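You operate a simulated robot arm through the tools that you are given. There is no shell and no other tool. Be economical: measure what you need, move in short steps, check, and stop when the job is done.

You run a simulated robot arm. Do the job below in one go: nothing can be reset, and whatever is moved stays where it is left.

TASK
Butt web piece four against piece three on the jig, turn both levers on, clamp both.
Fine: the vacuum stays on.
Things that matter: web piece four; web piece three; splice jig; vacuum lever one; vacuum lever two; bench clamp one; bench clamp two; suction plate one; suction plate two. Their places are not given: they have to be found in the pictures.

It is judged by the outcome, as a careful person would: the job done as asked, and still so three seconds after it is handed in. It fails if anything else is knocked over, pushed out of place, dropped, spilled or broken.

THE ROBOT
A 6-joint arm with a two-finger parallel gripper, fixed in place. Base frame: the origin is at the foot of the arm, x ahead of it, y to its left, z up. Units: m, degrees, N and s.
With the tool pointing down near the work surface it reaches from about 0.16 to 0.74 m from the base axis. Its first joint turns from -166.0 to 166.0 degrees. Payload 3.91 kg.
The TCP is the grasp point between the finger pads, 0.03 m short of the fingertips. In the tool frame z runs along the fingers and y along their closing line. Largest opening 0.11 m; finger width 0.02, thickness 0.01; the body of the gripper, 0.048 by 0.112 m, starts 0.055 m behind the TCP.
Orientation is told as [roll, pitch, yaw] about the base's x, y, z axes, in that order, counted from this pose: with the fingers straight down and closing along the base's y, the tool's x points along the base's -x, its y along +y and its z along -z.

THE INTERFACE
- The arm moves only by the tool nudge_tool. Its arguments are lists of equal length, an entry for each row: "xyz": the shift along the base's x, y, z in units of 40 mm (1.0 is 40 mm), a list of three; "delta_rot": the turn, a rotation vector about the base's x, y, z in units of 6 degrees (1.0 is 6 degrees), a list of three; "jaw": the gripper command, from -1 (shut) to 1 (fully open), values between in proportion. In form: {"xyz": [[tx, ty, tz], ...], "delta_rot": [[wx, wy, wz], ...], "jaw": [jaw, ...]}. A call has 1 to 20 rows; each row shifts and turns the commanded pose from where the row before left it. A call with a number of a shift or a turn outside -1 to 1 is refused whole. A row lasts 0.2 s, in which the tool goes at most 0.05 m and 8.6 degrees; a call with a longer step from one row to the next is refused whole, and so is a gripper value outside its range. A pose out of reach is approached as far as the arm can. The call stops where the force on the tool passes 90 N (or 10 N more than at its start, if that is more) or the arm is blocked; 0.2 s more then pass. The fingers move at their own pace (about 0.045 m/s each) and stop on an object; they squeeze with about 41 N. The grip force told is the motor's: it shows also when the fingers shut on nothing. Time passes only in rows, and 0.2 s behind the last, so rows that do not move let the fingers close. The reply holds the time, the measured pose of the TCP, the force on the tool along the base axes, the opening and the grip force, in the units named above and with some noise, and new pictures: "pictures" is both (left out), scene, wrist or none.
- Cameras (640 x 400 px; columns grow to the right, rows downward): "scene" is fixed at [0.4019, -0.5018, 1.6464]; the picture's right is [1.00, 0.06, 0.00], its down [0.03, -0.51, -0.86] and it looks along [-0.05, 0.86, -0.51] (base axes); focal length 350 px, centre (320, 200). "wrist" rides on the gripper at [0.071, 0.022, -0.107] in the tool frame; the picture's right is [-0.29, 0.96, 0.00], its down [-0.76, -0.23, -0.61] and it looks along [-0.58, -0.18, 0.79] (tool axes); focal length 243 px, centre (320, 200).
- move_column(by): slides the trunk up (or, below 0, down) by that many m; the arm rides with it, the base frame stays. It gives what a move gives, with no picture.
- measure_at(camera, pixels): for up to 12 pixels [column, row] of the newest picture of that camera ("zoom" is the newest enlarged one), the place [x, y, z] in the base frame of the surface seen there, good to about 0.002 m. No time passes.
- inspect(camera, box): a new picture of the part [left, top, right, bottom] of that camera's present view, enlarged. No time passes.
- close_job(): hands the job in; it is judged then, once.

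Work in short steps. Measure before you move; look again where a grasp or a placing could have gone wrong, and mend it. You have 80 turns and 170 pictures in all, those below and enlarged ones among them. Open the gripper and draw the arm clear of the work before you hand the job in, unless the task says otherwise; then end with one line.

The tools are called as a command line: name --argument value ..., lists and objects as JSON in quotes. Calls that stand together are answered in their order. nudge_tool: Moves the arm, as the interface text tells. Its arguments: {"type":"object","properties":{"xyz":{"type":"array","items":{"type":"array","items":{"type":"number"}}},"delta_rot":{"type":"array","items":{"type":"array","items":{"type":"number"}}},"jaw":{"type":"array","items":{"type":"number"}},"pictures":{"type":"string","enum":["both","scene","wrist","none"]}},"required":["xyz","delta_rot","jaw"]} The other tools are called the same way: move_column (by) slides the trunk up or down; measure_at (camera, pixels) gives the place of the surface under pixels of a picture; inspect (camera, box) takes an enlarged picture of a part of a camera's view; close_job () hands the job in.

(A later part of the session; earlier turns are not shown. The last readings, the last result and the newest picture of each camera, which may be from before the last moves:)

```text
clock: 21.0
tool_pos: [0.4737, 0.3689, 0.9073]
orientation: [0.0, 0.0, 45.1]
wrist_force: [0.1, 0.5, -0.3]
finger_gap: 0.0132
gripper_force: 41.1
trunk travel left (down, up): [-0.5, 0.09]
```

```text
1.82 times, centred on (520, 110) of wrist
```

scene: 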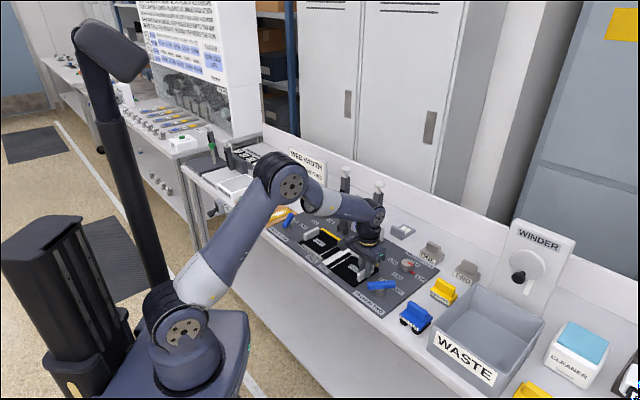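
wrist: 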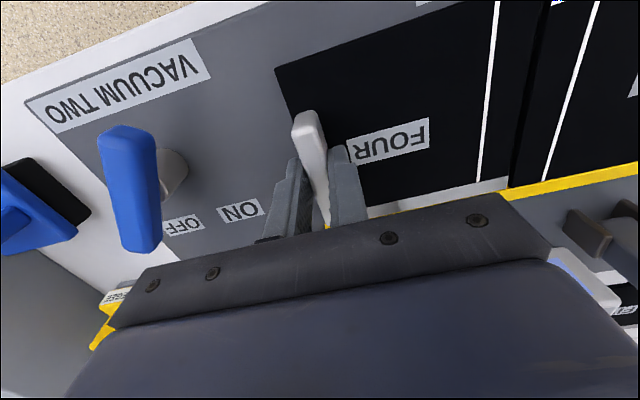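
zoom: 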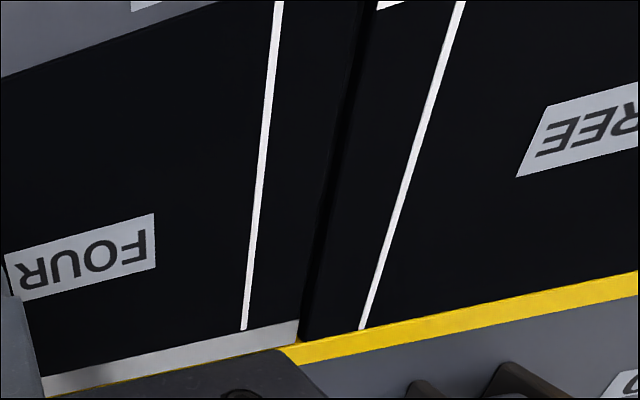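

Nearly closed. I enlarge the seam and fence corner.

inspect --camera "wrist" --box '[470, 0, 570, 70]'

inspect --camera "wrist" --box '[450, 140, 570, 215]'

measure_at --camera "zoom" --pixels '[[285, 150], [300, 150], [306, 150], [312, 150], [318, 150], [324, 150], [330, 150], [340, 150], [360, 150], [240, 240], [300, 245], [300, 255]]'

```text
5.71 times, centred on (520, 35) of wrist
```

zoom: 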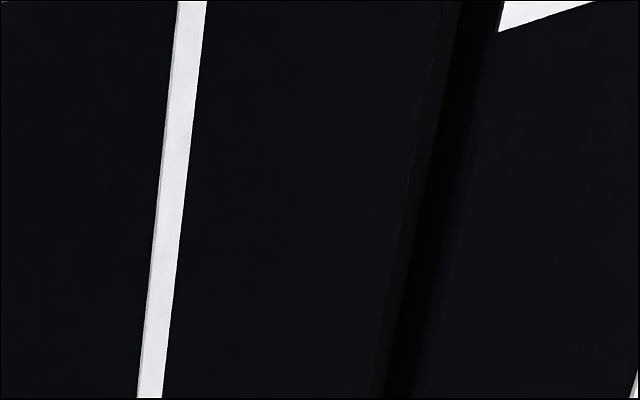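

```text
5.33 times, centred on (510, 178) of wrist
```

zoom: 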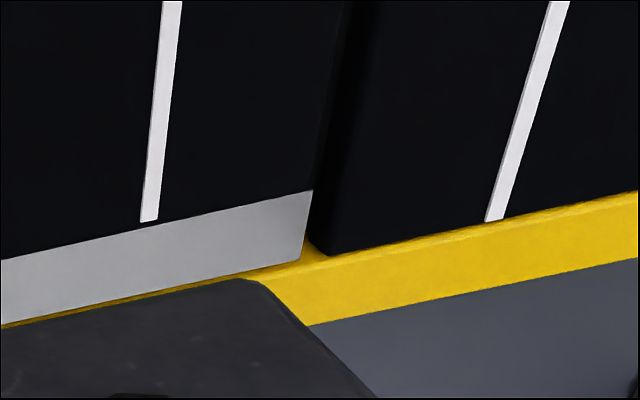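

```text
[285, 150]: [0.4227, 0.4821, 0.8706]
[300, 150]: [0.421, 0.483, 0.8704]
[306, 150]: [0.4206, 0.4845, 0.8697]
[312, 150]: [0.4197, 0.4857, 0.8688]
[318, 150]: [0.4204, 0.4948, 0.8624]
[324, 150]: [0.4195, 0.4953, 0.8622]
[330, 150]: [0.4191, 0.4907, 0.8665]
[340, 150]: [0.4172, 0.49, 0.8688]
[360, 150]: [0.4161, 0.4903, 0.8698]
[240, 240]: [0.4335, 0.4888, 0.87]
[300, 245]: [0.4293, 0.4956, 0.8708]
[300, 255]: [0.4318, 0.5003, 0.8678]
```

About 4 mm left to three and 1.5–2 mm to the fence. I advance 3.5 mm and 1.5 mm, watching force.

nudge_tool --xyz '[[-0.018, 0.044, 0], [-0.017, 0.044, 0], [0, 0, 0]]' --delta_rot '[[0, 0, 0], [0, 0, 0], [0, 0, 0]]' --jaw '[-1, -1, -1]' --pictures "wrist"

inspect --camera "wrist" --box '[450, 140, 570, 215]'

inspect --camera "wrist" --box '[470, 0, 570, 70]'

```text
clock: 21.8
tool_pos: [0.4719, 0.3709, 0.9071]
orientation: [0.0, 0.0, 45.1]
wrist_force: [-0.4, -0.2, -0.7]
finger_gap: 0.013
gripper_force: 41.3
trunk travel left (down, up): [-0.5, 0.09]
```

wrist: 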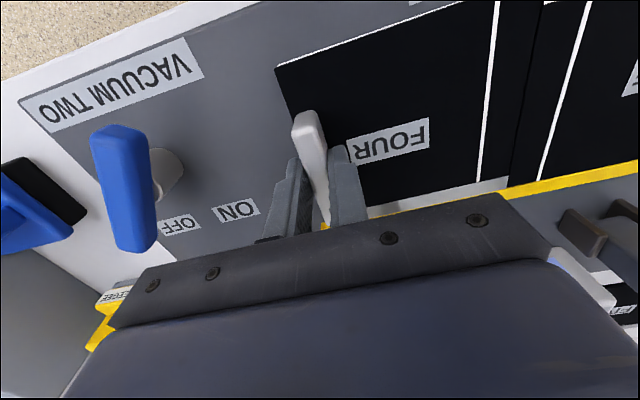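

```text
5.33 times, centred on (510, 178) of wrist
```

zoom: 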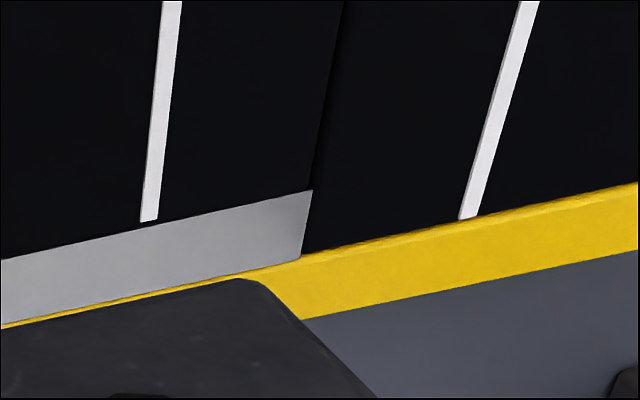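

```text
5.71 times, centred on (520, 35) of wrist
```

zoom: 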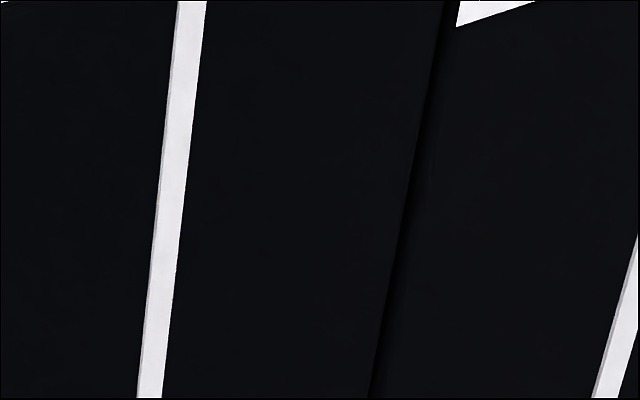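

No contact force yet; the seam looks nearly shut. I measure the front-edge and fence-side alignment of both pieces.

measure_at --camera "wrist" --pixels '[[503, 187], [505, 189], [440, 200], [440, 202], [440, 204], [560, 176], [560, 178], [560, 180], [508, 186], [512, 120], [518, 120], [450, 6]]'

inspect --camera "scene" --box '[300, 225, 390, 285]'

```text
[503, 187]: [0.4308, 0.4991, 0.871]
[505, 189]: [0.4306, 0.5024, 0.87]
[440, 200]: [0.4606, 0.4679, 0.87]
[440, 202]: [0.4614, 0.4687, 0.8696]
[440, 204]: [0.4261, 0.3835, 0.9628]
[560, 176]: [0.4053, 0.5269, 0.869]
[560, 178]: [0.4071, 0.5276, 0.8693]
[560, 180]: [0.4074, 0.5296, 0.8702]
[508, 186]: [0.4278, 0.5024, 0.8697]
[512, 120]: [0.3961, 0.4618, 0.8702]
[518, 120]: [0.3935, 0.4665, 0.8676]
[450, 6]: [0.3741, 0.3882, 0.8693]
```

```text
6.67 times, centred on (345, 255) of scene
```

zoom: 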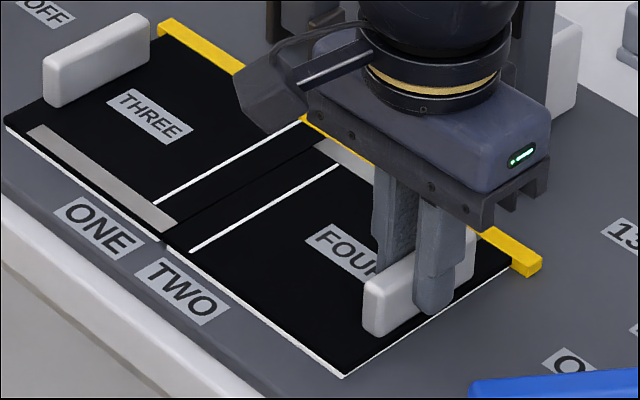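

Front edges are now in line with the plate rim. I press the last millimetre or so toward three, in small steps, watching force.

nudge_tool --xyz '[[-0.012, 0.02, 0], [-0.012, 0.015, 0], [0, 0, 0], [0, 0, 0]]' --delta_rot '[[0, 0, 0], [0, 0, 0], [0, 0, 0], [0, 0, 0]]' --jaw '[-1, -1, -1, -1]' --pictures "wrist"

inspect --camera "scene" --box '[310, 240, 360, 270]'

inspect --camera "wrist" --box '[480, 0, 560, 50]'

```text
clock: 22.8
tool_pos: [0.4721, 0.3726, 0.9071]
orientation: [0.0, 0.0, 45.1]
wrist_force: [2.8, -6.2, 0.5]
finger_gap: 0.0132
gripper_force: 41.4
trunk travel left (down, up): [-0.5, 0.09]
```

wrist: 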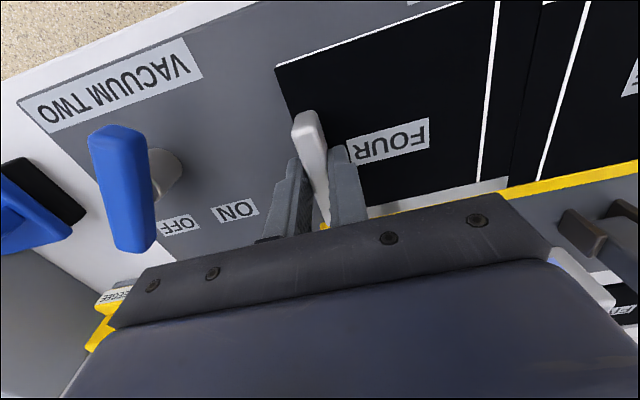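

```text
12.80 times, centred on (335, 255) of scene
```

zoom: 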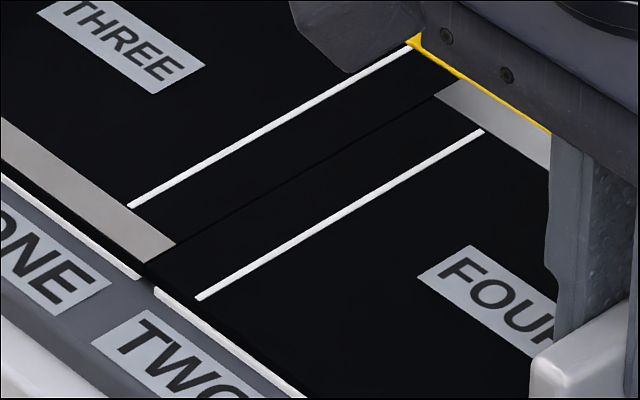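

```text
8.00 times, centred on (520, 25) of wrist
```

zoom: 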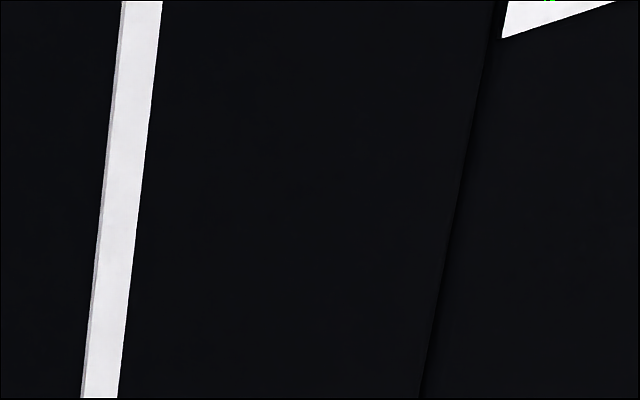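

A reaction of about 6 N along the web and 2 N from the fence shows contact. One more small push to seat it fully.

nudge_tool --xyz '[[-0.018, 0.024, 0], [0, 0, 0], [0, 0, 0]]' --delta_rot '[[0, 0, 0], [0, 0, 0], [0, 0, 0]]' --jaw '[-1, -1, -1]' --pictures "wrist"

inspect --camera "scene" --box '[310, 240, 360, 270]'

inspect --camera "wrist" --box '[450, 140, 570, 215]'

```text
clock: 23.6
tool_pos: [0.4719, 0.373, 0.9066]
orientation: [0.0, 0.0, 45.1]
wrist_force: [7.8, -11.8, 0.1]
finger_gap: 0.0132
gripper_force: 41.1
trunk travel left (down, up): [-0.5, 0.09]
```

wrist: 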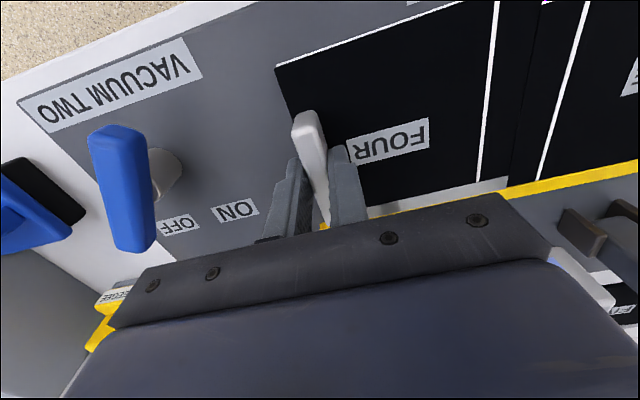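

```text
12.80 times, centred on (335, 255) of scene
```

zoom: 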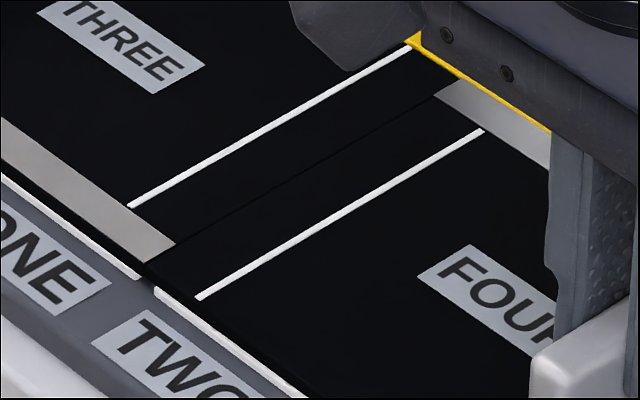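

```text
5.33 times, centred on (510, 178) of wrist
```

zoom: 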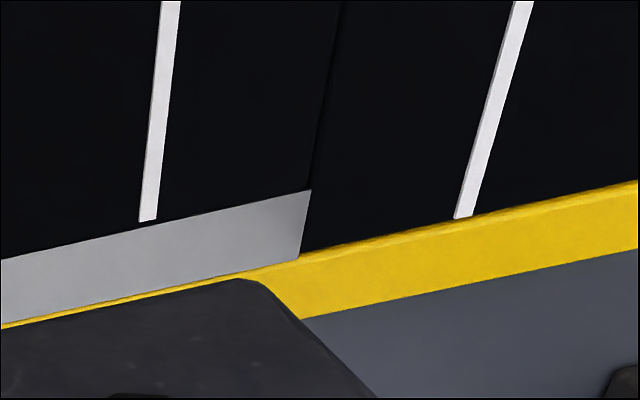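

Firmly butted (14 N, three did not move). I release and rise, then check the seam.

nudge_tool --xyz '[[0, 0, 0], [0, 0, 0], [0, 0, 0], [0, 0, 0.3], [0, 0, 0.8], [0, 0, 0.8], [0, 0, 0]]' --delta_rot '[[0, 0, 0], [0, 0, 0], [0, 0, 0], [0, 0, 0], [0, 0, 0], [0, 0, 0], [0, 0, 0]]' --jaw '[-0.3, 0, 0, 0, 0, 0, 0]'

inspect --camera "wrist" --box '[100, 30, 560, 220]'

inspect --camera "scene" --box '[310, 235, 370, 275]'

```text
clock: 25.2
tool_pos: [0.4709, 0.3733, 0.9828]
orientation: [0.0, 0.0, 45.1]
wrist_force: [0.2, 0.5, 0.2]
finger_gap: 0.0552
gripper_force: 0.0
trunk travel left (down, up): [-0.5, 0.09]
```

scene: 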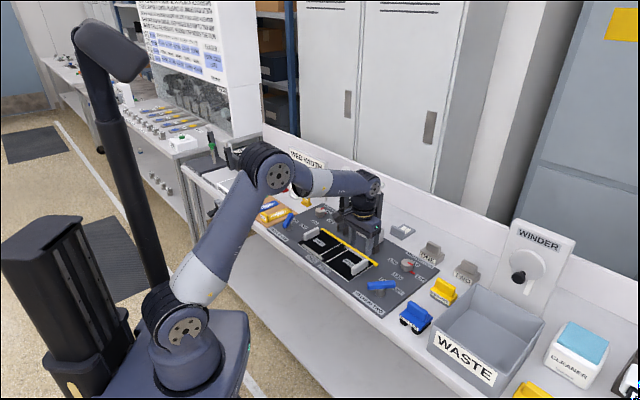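
wrist: 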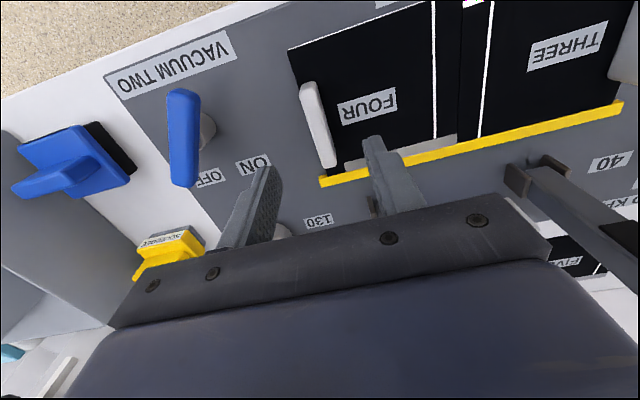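

```text
1.39 times, centred on (330, 125) of wrist
```

zoom: 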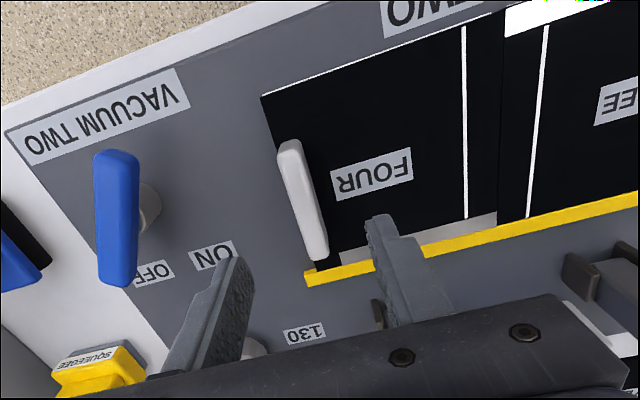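

```text
10.00 times, centred on (340, 255) of scene
```

zoom: 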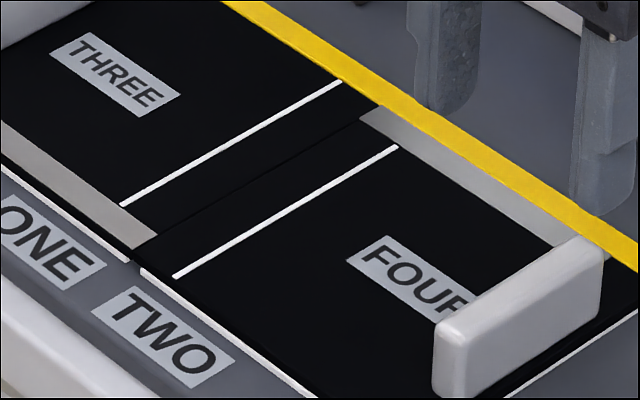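

Four sits butted and along the fence. Now lever two: I measure its bar, and the ON/OFF labels in the wrist picture.

measure_at --camera "wrist" --pixels '[[185, 92], [183, 182], [184, 137], [172, 137], [196, 137], [184, 110], [184, 165], [254, 165], [214, 177], [205, 138]]'

```text
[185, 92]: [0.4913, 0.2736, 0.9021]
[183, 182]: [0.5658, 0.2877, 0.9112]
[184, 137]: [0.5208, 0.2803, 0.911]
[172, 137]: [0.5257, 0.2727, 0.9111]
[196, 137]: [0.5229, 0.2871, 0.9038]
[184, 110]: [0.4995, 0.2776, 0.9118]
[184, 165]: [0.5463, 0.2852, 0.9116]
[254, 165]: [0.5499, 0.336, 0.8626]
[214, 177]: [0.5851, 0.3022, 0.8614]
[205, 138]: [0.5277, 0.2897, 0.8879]
```

Lever two mirrors lever one: centre about (0.531, 0.281), bar at 10°, ON counter-clockwise. I position over it and descend.

nudge_tool --xyz '[[0.25, -0.383, 0], [0.25, -0.383, 0], [0.25, -0.383, 0], [0.25, -0.383, 0], [0.25, -0.383, 0], [0.25, -0.383, 0], [0, 0, -0.6], [0, 0, -0.5], [0, 0, -0.45], [0, 0, 0]]' --delta_rot '[[0, 0, -0.97], [0, 0, -0.97], [0, 0, -0.97], [0, 0, -0.97], [0, 0, -0.97], [0, 0, -0.97], [0, 0, 0], [0, 0, 0], [0, 0, 0], [0, 0, 0]]' --jaw '[0, 0, 0, 0, 0, 0, 0, 0, 0, 0]' --pictures "both"

inspect --camera "scene" --box '[340, 230, 430, 300]'

```text
clock: 27.4
tool_pos: [0.5314, 0.282, 0.9204]
orientation: [0.0, -0.1, 10.1]
wrist_force: [0.0, -0.4, 0.8]
finger_gap: 0.0551
gripper_force: 0.0
trunk travel left (down, up): [-0.5, 0.09]
```

scene: 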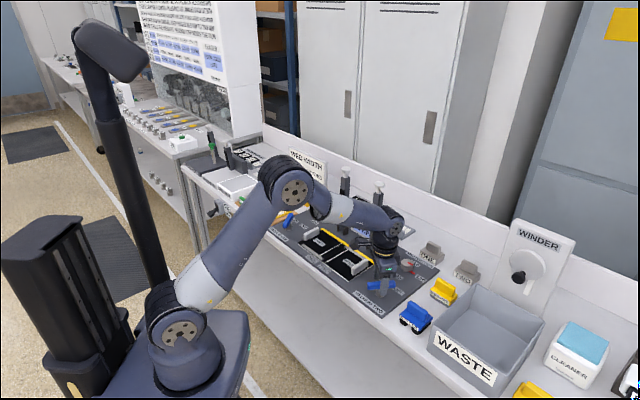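
wrist: 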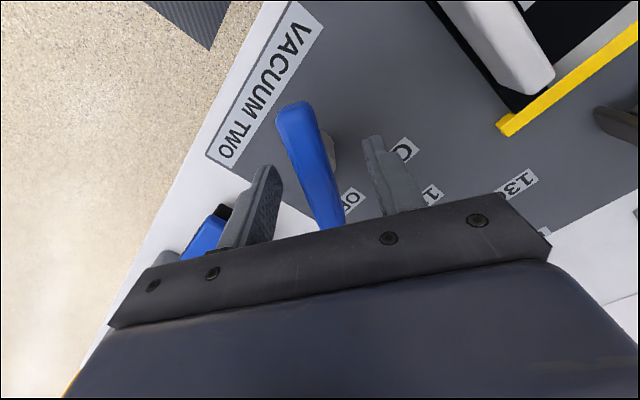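

```text
5.71 times, centred on (385, 265) of scene
```

zoom: 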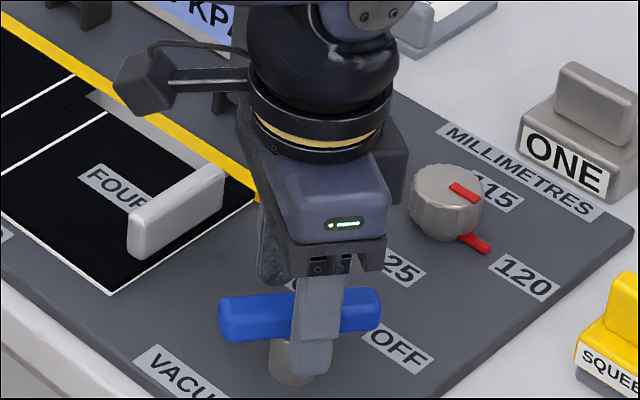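

The finger sits about 4 mm outward of the post, so I shift -4 mm in x, close on the bar and turn 66° counter-clockwise.

nudge_tool --xyz '[[-0.1, -0.02, 0], [0, 0, 0], [0, 0, 0], [0, 0, 0], [0, 0, 0], [0, 0, 0], [0, 0, 0], [0, 0, 0], [0, 0, 0], [0, 0, 0], [0, 0, 0], [0, 0, 0], [0, 0, 0], [0, 0, 0], [0, 0, 0], [0, 0, 0]]' --delta_rot '[[0, 0, 0], [0, 0, 0], [0, 0, 0], [0, 0, 0], [0, 0, 1], [0, 0, 1], [0, 0, 1], [0, 0, 1], [0, 0, 1], [0, 0, 1], [0, 0, 1], [0, 0, 1], [0, 0, 1], [0, 0, 1], [0, 0, 1], [0, 0, 0]]' --jaw '[0, -1, -1, -1, -1, -1, -1, -1, -1, -1, -1, -1, -1, -1, -1, -1]'

inspect --camera "scene" --box '[310, 200, 430, 300]'

```text
clock: 30.8
tool_pos: [0.533, 0.2775, 0.922]
orientation: [-0.4, -0.3, 76.2]
wrist_force: [37.6, -32.8, -1.9]
finger_gap: 0.0196
gripper_force: 45.4
trunk travel left (down, up): [-0.5, 0.09]
```

scene: 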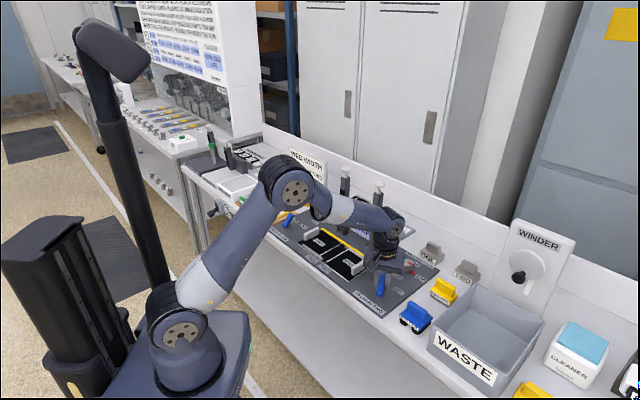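
wrist: 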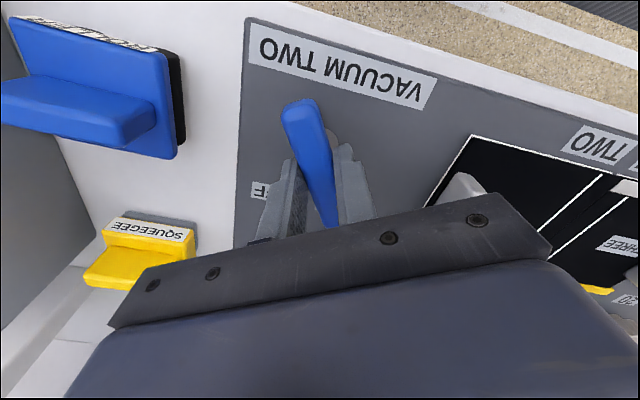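

```text
4.00 times, centred on (370, 250) of scene
```

zoom: 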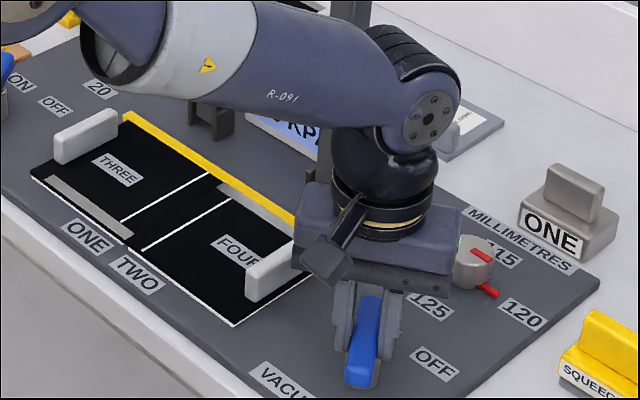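

Lever two is at about 76° with some side load, as the pivot lies further out. I relax by shifting the command, then open and rise.

nudge_tool --xyz '[[0.13, -0.09, 0], [0, 0, 0], [0, 0, 0], [0, 0, 0], [0, 0, 0], [0, 0, 0.5], [0, 0, 0.8], [0, 0, 0.8], [0, 0, 0.8], [0, 0, 0]]' --delta_rot '[[0, 0, 0], [0, 0, 0], [0, 0, 0], [0, 0, 0], [0, 0, 0], [0, 0, 0], [0, 0, 0], [0, 0, 0], [0, 0, 0], [0, 0, 0]]' --jaw '[-1, -1, -0.2, 0, 0, 0, 0, 0, 0, 0]'

inspect --camera "scene" --box '[265, 200, 425, 300]'

```text
clock: 33.0
tool_pos: [0.5321, 0.2775, 1.0372]
orientation: [0.0, 0.0, 76.1]
wrist_force: [-0.1, 0.4, -0.7]
finger_gap: 0.0551
gripper_force: 0.0
trunk travel left (down, up): [-0.5, 0.09]
```

scene: 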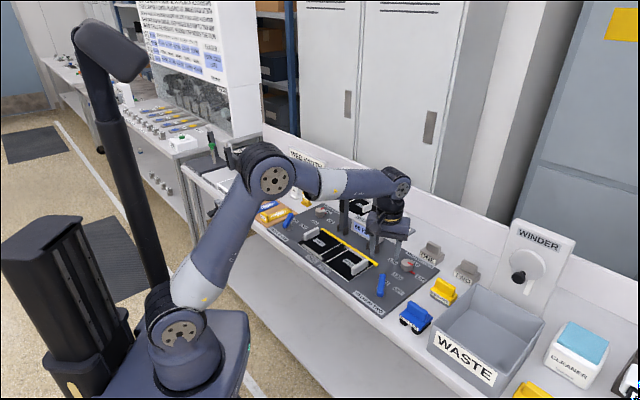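
wrist: 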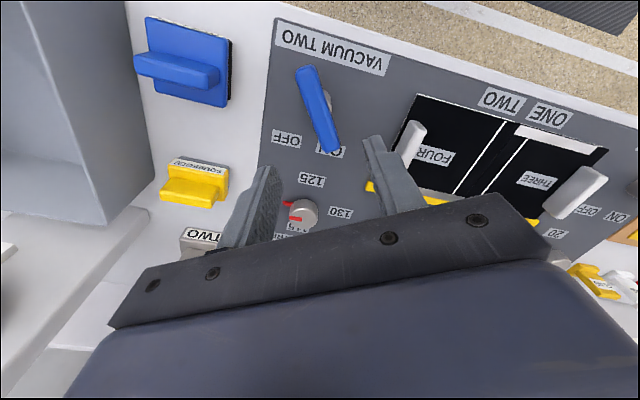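

```text
4.00 times, centred on (345, 250) of scene
```

zoom: 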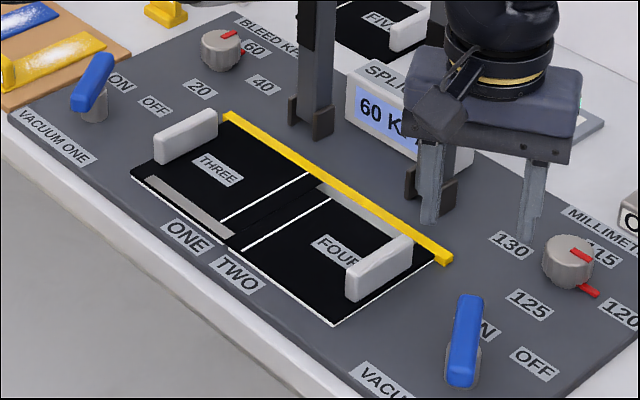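

Both levers are ON (60 kPa). Next the clamps: I measure clamp one's bar, cap, pivot, and width in an enlarged scene view.

inspect --camera "scene" --box '[325, 160, 405, 250]'

inspect --camera "scene" --box '[325, 160, 375, 240]'

```text
4.44 times, centred on (365, 205) of scene
```

zoom: 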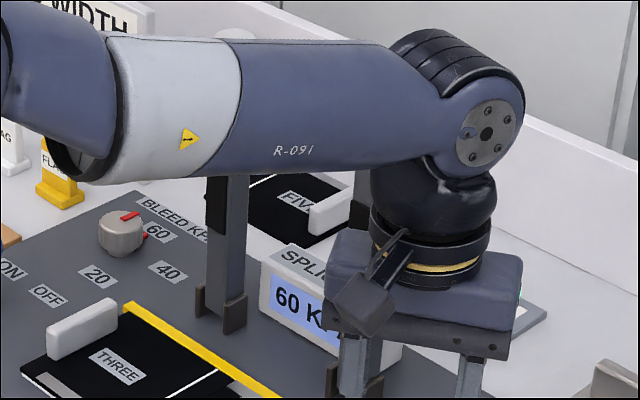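

```text
5.00 times, centred on (350, 200) of scene
```

zoom: 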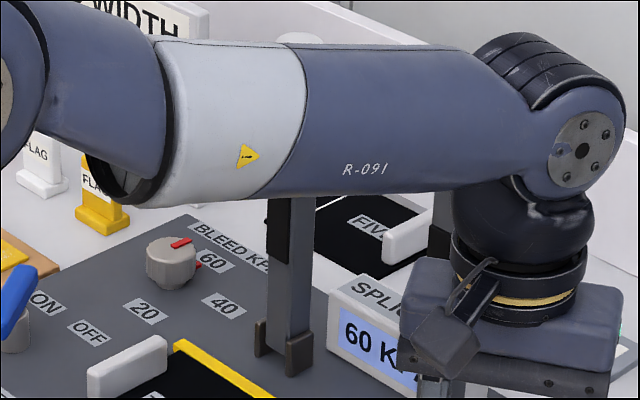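

The forearm hides the clamps. I retract and raise the hand to get an open view of them.

nudge_tool --xyz '[[-0.78, -0.08, 0.6], [-0.78, -0.08, 0.6], [-0.78, -0.08, 0.6], [-0.78, -0.08, 0.6], [-0.78, -0.08, 0.6], [-0.78, -0.08, 0.6], [-0.78, -0.08, 0.6], [-0.78, -0.08, 0.6], [-0.78, -0.08, 0.6], [0, 0, 0]]' --delta_rot '[[0, 0, -0.575], [0, 0, -0.575], [0, 0, -0.575], [0, 0, -0.575], [0, 0, -0.575], [0, 0, -0.575], [0, 0, -0.575], [0, 0, -0.575], [0, 0, -0.575], [0, 0, 0]]' --jaw '[0, 0, 0, 0, 0, 0, 0, 0, 0, 0]'

inspect --camera "scene" --box '[325, 160, 405, 250]'

```text
clock: 35.2
tool_pos: [0.2498, 0.249, 1.2537]
orientation: [0.0, 0.0, 45.0]
wrist_force: [-0.2, -0.2, 0.2]
finger_gap: 0.0549
gripper_force: 0.0
trunk travel left (down, up): [-0.5, 0.09]
```

scene: 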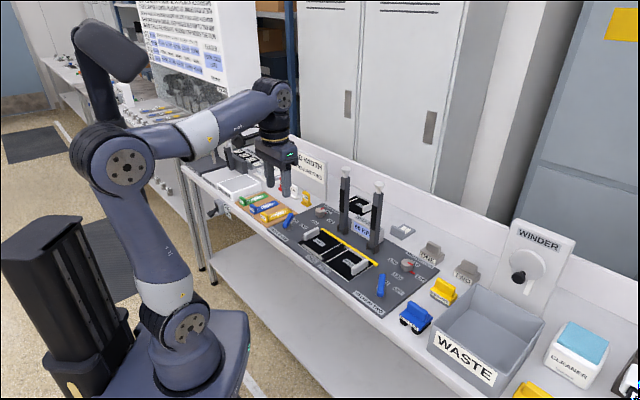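
wrist: 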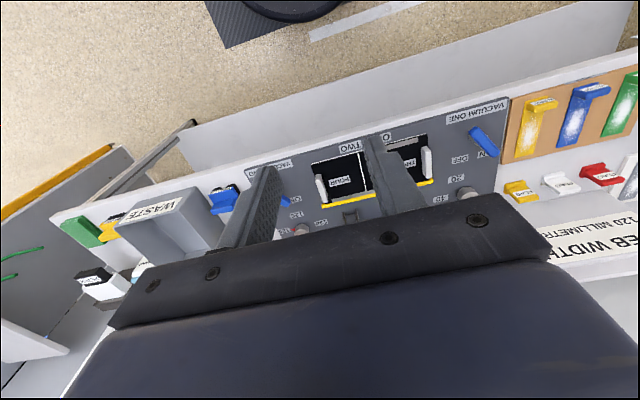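

```text
4.44 times, centred on (365, 205) of scene
```

zoom: 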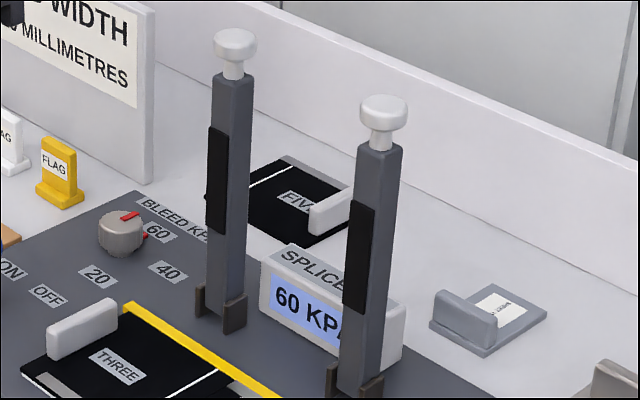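

Clear view. I measure caps, bar corners at the top and base, and pads.

measure_at --camera "zoom" --pixels '[[235, 32], [236, 60], [218, 78], [240, 85], [246, 85], [225, 300], [240, 300], [217, 135], [217, 225], [200, 295], [235, 315], [228, 100]]'

measure_at --camera "zoom" --pixels '[[383, 98], [383, 135], [365, 150], [380, 158], [395, 158], [358, 380], [372, 380], [358, 210], [358, 305], [333, 375], [372, 390], [371, 180]]'

```text
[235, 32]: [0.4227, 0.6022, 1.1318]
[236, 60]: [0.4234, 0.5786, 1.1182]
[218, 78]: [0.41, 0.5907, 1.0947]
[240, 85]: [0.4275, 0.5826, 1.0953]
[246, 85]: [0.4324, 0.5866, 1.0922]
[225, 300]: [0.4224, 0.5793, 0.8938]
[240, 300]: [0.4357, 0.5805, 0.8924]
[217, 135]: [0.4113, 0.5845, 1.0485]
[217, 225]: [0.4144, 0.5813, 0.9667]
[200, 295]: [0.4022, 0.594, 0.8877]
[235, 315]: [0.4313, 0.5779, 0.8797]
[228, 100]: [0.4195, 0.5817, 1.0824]
```

```text
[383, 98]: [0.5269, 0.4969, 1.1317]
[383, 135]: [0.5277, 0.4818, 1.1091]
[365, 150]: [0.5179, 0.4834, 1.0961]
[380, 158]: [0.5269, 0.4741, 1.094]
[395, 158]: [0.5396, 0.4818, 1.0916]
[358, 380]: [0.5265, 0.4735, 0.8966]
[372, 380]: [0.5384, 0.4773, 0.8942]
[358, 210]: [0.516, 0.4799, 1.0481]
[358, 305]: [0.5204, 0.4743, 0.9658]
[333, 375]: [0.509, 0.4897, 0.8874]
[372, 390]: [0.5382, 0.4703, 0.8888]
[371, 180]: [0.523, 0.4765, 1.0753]
```

Clamp one: cap centre about (0.424, 0.592, 1.121), 33 mm wide, pivot about z 0.885; clamp two at (0.530, 0.486). Pads face the pieces, so they swing toward the front. I hover above clamp one's cap.

nudge_tool --xyz '[[0.435, 0.857, -0.13], [0.435, 0.857, -0.13], [0.435, 0.857, -0.13], [0.435, 0.857, -0.13], [0.435, 0.857, -0.13], [0.435, 0.857, -0.13], [0.435, 0.857, -0.13], [0.435, 0.857, -0.13], [0.435, 0.857, -0.13], [0.435, 0.857, -0.13], [0, 0, 0]]' --delta_rot '[[0, 0, 0], [0, 0, 0], [0, 0, 0], [0, 0, 0], [0, 0, 0], [0, 0, 0], [0, 0, 0], [0, 0, 0], [0, 0, 0], [0, 0, 0], [0, 0, 0]]' --jaw '[0.3, 0.3, 0.3, 0.3, 0.3, 0.3, 0.3, 0.3, 0.3, 0.3, 0.3]'

inspect --camera "scene" --box '[300, 130, 400, 220]'

```text
clock: 37.6
tool_pos: [0.3905, 0.5287, 1.1768]
orientation: [0.2, -1.1, 45.3]
wrist_force: [0.2, 0.3, 0.0]
finger_gap: 0.0716
gripper_force: 0.1
out of reach, approached as far as the arm can: row 8, 9, 10
trunk travel left (down, up): [-0.5, 0.09]
```

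scene: 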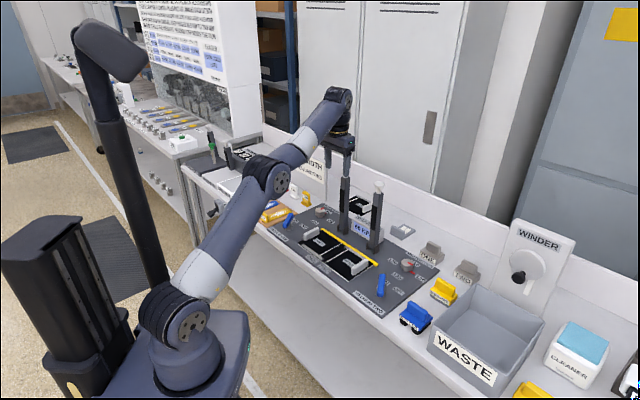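
wrist: 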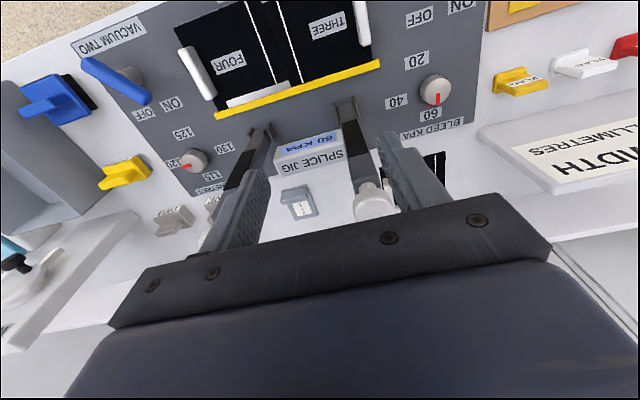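

```text
4.44 times, centred on (350, 175) of scene
```

zoom: 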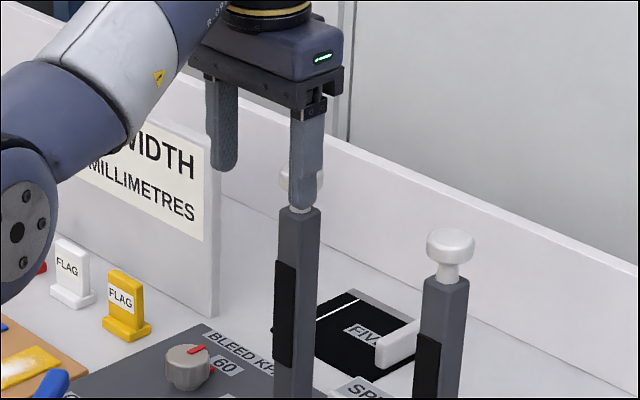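

The vertical tool can't reach that far at this height. I back off and tilt the fingers forward (about the web axis) by 40°, which gains reach and suits the swing.

nudge_tool --xyz '[[-0.6, -0.6, 0], [-0.6, -0.6, 0], [-0.6, -0.6, 0], [-0.6, -0.6, 0], [0, 0, 0], [0, 0, 0], [0, 0, 0], [0, 0, 0]]' --delta_rot '[[0, 0, 0], [0.67, -0.67, 0], [0.67, -0.67, 0], [0.67, -0.67, 0], [0.67, -0.67, 0], [0.67, -0.67, 0], [0.67, -0.67, 0], [0.67, -0.67, 0]]' --jaw '[0.3, 0.3, 0.3, 0.3, 0.3, 0.3, 0.3, 0.3]'

```text
clock: 39.4
tool_pos: [0.2931, 0.4317, 1.1759]
orientation: [-0.1, -40.0, 45.3]
wrist_force: [0.3, 0.3, -0.3]
finger_gap: 0.0712
gripper_force: 0.0
trunk travel left (down, up): [-0.5, 0.09]
```

scene: 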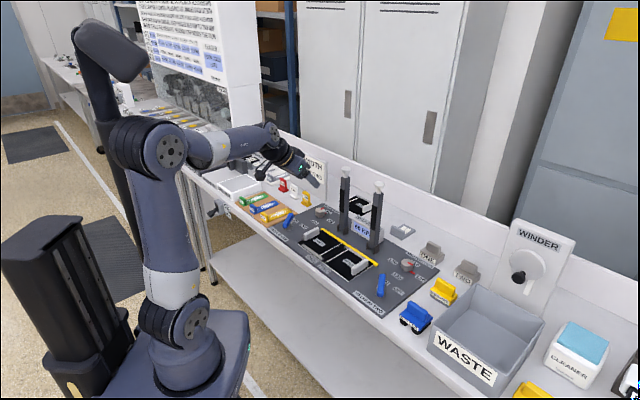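
wrist: 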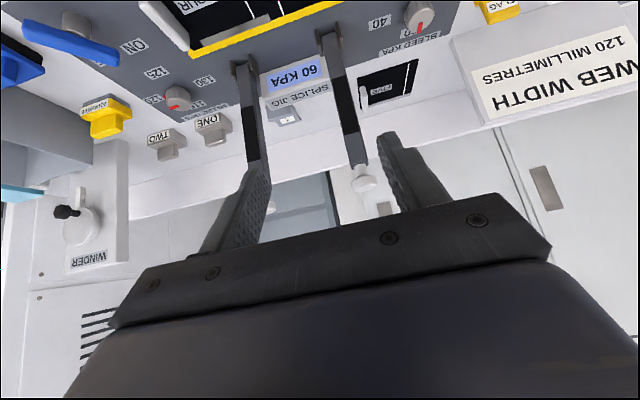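

The commanded pose follows reality. I measure the caps and bar from this wrist view, from which both are visible.

inspect --camera "wrist" --box '[220, 20, 400, 220]'

measure_at --camera "wrist" --pixels '[[353, 184], [364, 184], [375, 182], [364, 176], [356, 150], [363, 150], [350, 150], [328, 42], [335, 42], [341, 90], [272, 205], [268, 198]]'

```text
2.00 times, centred on (310, 120) of wrist
```

zoom: 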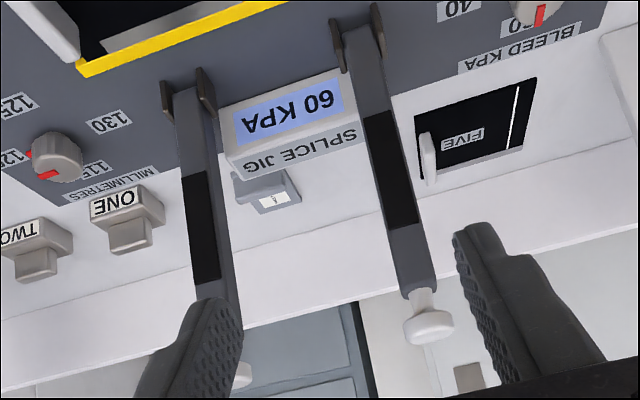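

```text
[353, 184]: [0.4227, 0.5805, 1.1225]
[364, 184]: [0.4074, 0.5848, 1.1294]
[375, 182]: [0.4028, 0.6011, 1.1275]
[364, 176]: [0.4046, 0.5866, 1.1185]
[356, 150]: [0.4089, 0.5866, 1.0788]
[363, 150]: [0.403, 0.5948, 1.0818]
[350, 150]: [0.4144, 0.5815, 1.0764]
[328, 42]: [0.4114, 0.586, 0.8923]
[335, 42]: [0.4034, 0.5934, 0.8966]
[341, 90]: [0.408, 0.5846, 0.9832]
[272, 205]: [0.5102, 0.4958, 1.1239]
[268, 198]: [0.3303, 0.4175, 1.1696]
```

Cap one centre: s≈-0.122, t≈0.718, z≈1.121. I go to the pre-grasp point 48 mm short of it along the tilted tool axis and check alignment.

nudge_tool --xyz '[[0.504, 0.674, -0.045], [0.504, 0.674, -0.045], [0.504, 0.674, -0.045], [0.504, 0.674, -0.045], [0.504, 0.674, -0.045], [0, 0, 0]]' --delta_rot '[[0, 0, 0], [0, 0, 0], [0, 0, 0], [0, 0, 0], [0, 0, 0], [0, 0, 0]]' --jaw '[0.3, 0.3, 0.3, 0.3, 0.3, 0.3]'

inspect --camera "scene" --box '[300, 130, 400, 220]'

```text
clock: 40.8
tool_pos: [0.3942, 0.5699, 1.1677]
orientation: [-0.1, -39.8, 45.2]
wrist_force: [0.6, -0.2, -0.5]
finger_gap: 0.0717
gripper_force: 0.0
trunk travel left (down, up): [-0.5, 0.09]
```

scene: 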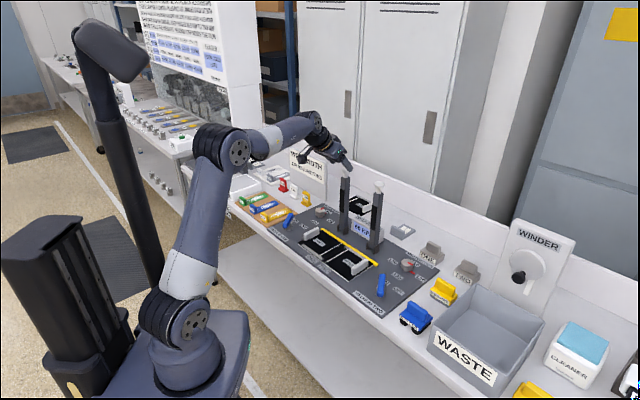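
wrist: 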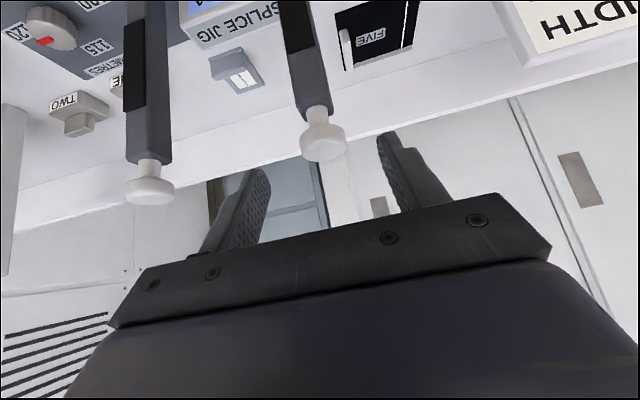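

```text
4.44 times, centred on (350, 175) of scene
```

zoom: 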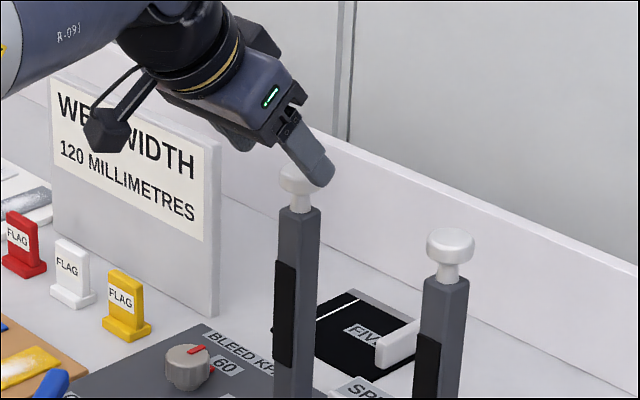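

The cap is centred between the fingers. I advance onto it and close.

nudge_tool --xyz '[[0.268, 0.232, -0.47], [0.268, 0.232, -0.47], [0, 0, 0], [0, 0, 0], [0, 0, 0], [0, 0, 0]]' --delta_rot '[[0, 0, 0], [0, 0, 0], [0, 0, 0], [0, 0, 0], [0, 0, 0], [0, 0, 0]]' --jaw '[0.3, 0.3, 0.3, -1, -1, -1]'

inspect --camera "scene" --box '[300, 130, 400, 220]'

```text
clock: 42.2
tool_pos: [0.414, 0.5905, 1.1293]
orientation: [-0.1, -39.8, 45.3]
wrist_force: [-10.8, 10.3, -0.2]
finger_gap: 0.0334
gripper_force: 33.6
trunk travel left (down, up): [-0.5, 0.09]
```

scene: 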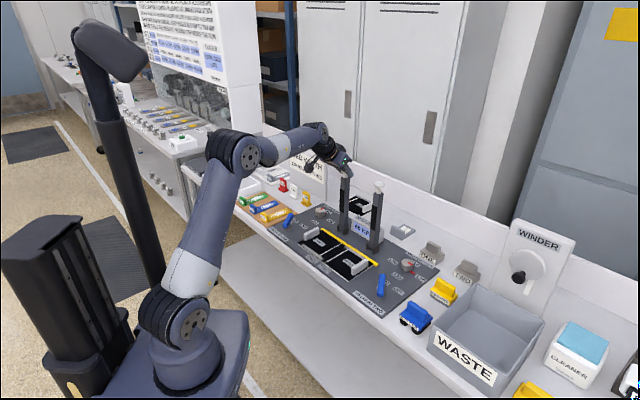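
wrist: 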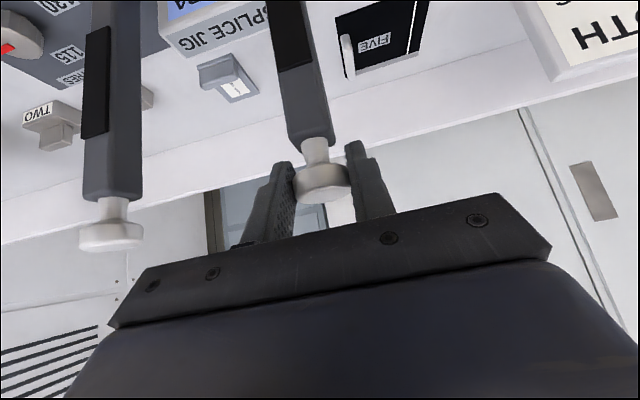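

```text
4.44 times, centred on (350, 175) of scene
```

zoom: 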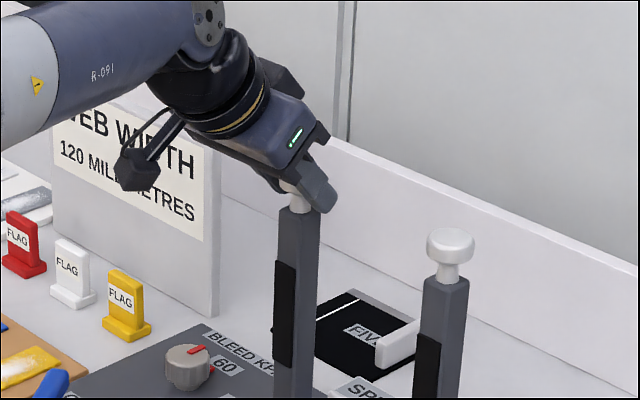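

Gripped on the cap (33 mm). I start the swing: 24° of the arc about the base pivot, then read forces.

nudge_tool --xyz '[[-0.613, -0.543, -0.058], [-0.567, -0.567, -0.17], [-0.545, -0.545, -0.28], [0, 0, 0]]' --delta_rot '[[0, 0, 0], [0, 0, 0], [0, 0, 0], [0, 0, 0]]' --jaw '[-1, -1, -1, -1]' --pictures "scene"

inspect --camera "scene" --box '[290, 140, 400, 250]'

```text
clock: 43.2
tool_pos: [0.3448, 0.522, 1.1097]
orientation: [-0.2, -39.9, 45.3]
wrist_force: [-9.2, 13.1, 5.6]
finger_gap: 0.0331
gripper_force: 45.3
trunk travel left (down, up): [-0.5, 0.09]
```

scene: 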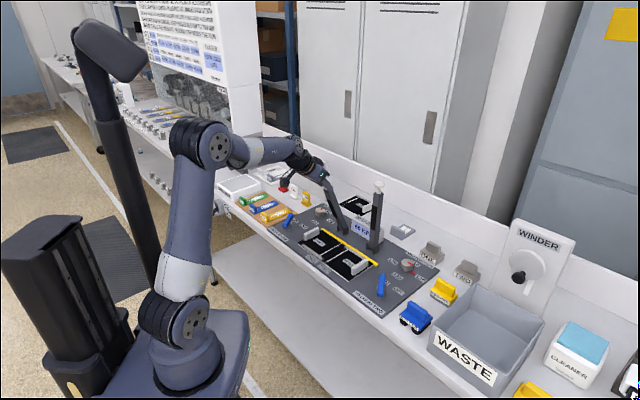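

```text
3.64 times, centred on (345, 195) of scene
```

zoom: 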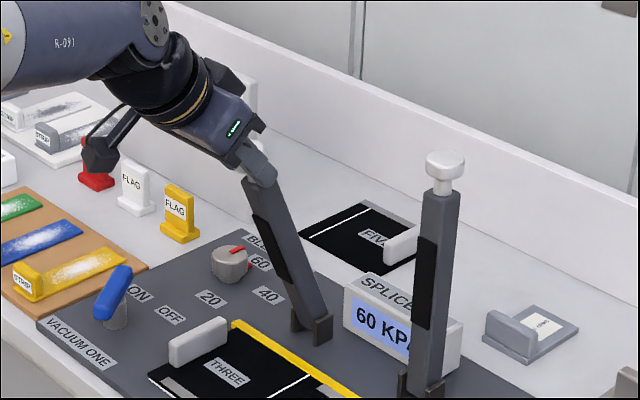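

The bar follows at about 24° with low forces. I continue along the arc to about 72°, easing the tilt back by 20°.

nudge_tool --xyz '[[-0.535, -0.485, -0.385], [-0.47, -0.47, -0.4825], [-0.4155, -0.4155, -0.57], [-0.357, -0.357, -0.645], [-0.29, -0.29, -0.71], [-0.2175, -0.2175, -0.76], [0, 0, 0]]' --delta_rot '[[-0.39, 0.39, 0], [-0.39, 0.39, 0], [-0.39, 0.39, 0], [-0.39, 0.39, 0], [-0.39, 0.39, 0], [-0.39, 0.39, 0], [0, 0, 0]]' --jaw '[-1, -1, -1, -1, -1, -1, -1]'

inspect --camera "scene" --box '[260, 170, 400, 290]'

```text
clock: 44.8
tool_pos: [0.2571, 0.4305, 0.9663]
orientation: [-0.1, -19.8, 45.2]
wrist_force: [0.5, 0.4, 0.2]
finger_gap: 0.0
gripper_force: 37.7
trunk travel left (down, up): [-0.5, 0.09]
```

scene: 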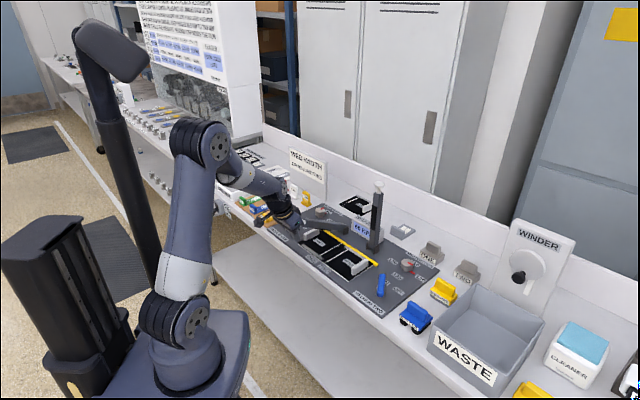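
wrist: 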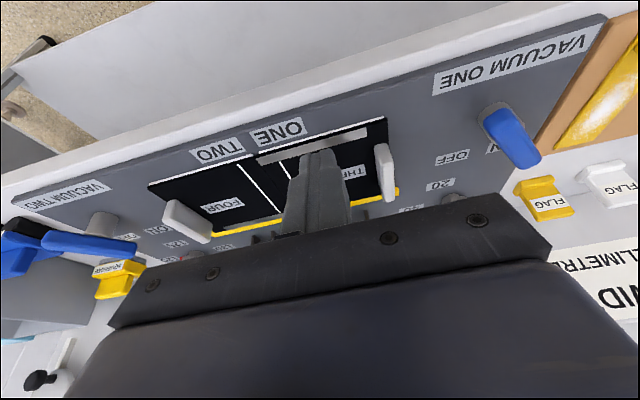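

```text
3.33 times, centred on (330, 230) of scene
```

zoom: 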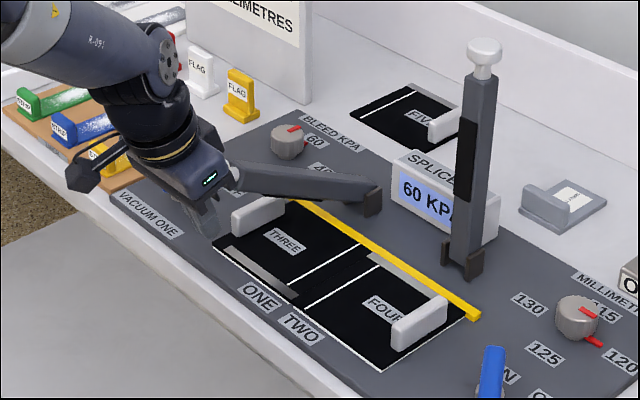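

The cap slipped from the grip (gap 0) near the end. I measure where the bar now is.

inspect --camera "scene" --box '[280, 200, 380, 260]'

measure_at --camera "zoom" --pixels '[[330, 145], [250, 125], [190, 115], [160, 130], [400, 170], [130, 150], [330, 165], [250, 155], [180, 145], [150, 200], [140, 225], [450, 195]]'

```text
6.40 times, centred on (330, 230) of scene
```

zoom: 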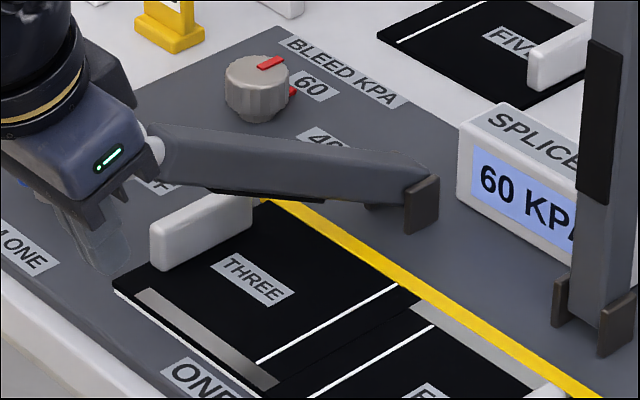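

```text
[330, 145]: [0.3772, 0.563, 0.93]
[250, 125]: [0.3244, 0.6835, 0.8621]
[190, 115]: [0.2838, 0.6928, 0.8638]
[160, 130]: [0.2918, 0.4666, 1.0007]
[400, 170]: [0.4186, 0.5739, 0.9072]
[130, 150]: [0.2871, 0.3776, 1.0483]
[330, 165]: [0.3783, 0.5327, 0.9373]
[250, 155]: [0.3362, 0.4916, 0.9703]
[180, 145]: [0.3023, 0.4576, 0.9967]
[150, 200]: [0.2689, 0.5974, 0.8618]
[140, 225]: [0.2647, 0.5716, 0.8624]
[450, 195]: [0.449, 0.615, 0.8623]
```

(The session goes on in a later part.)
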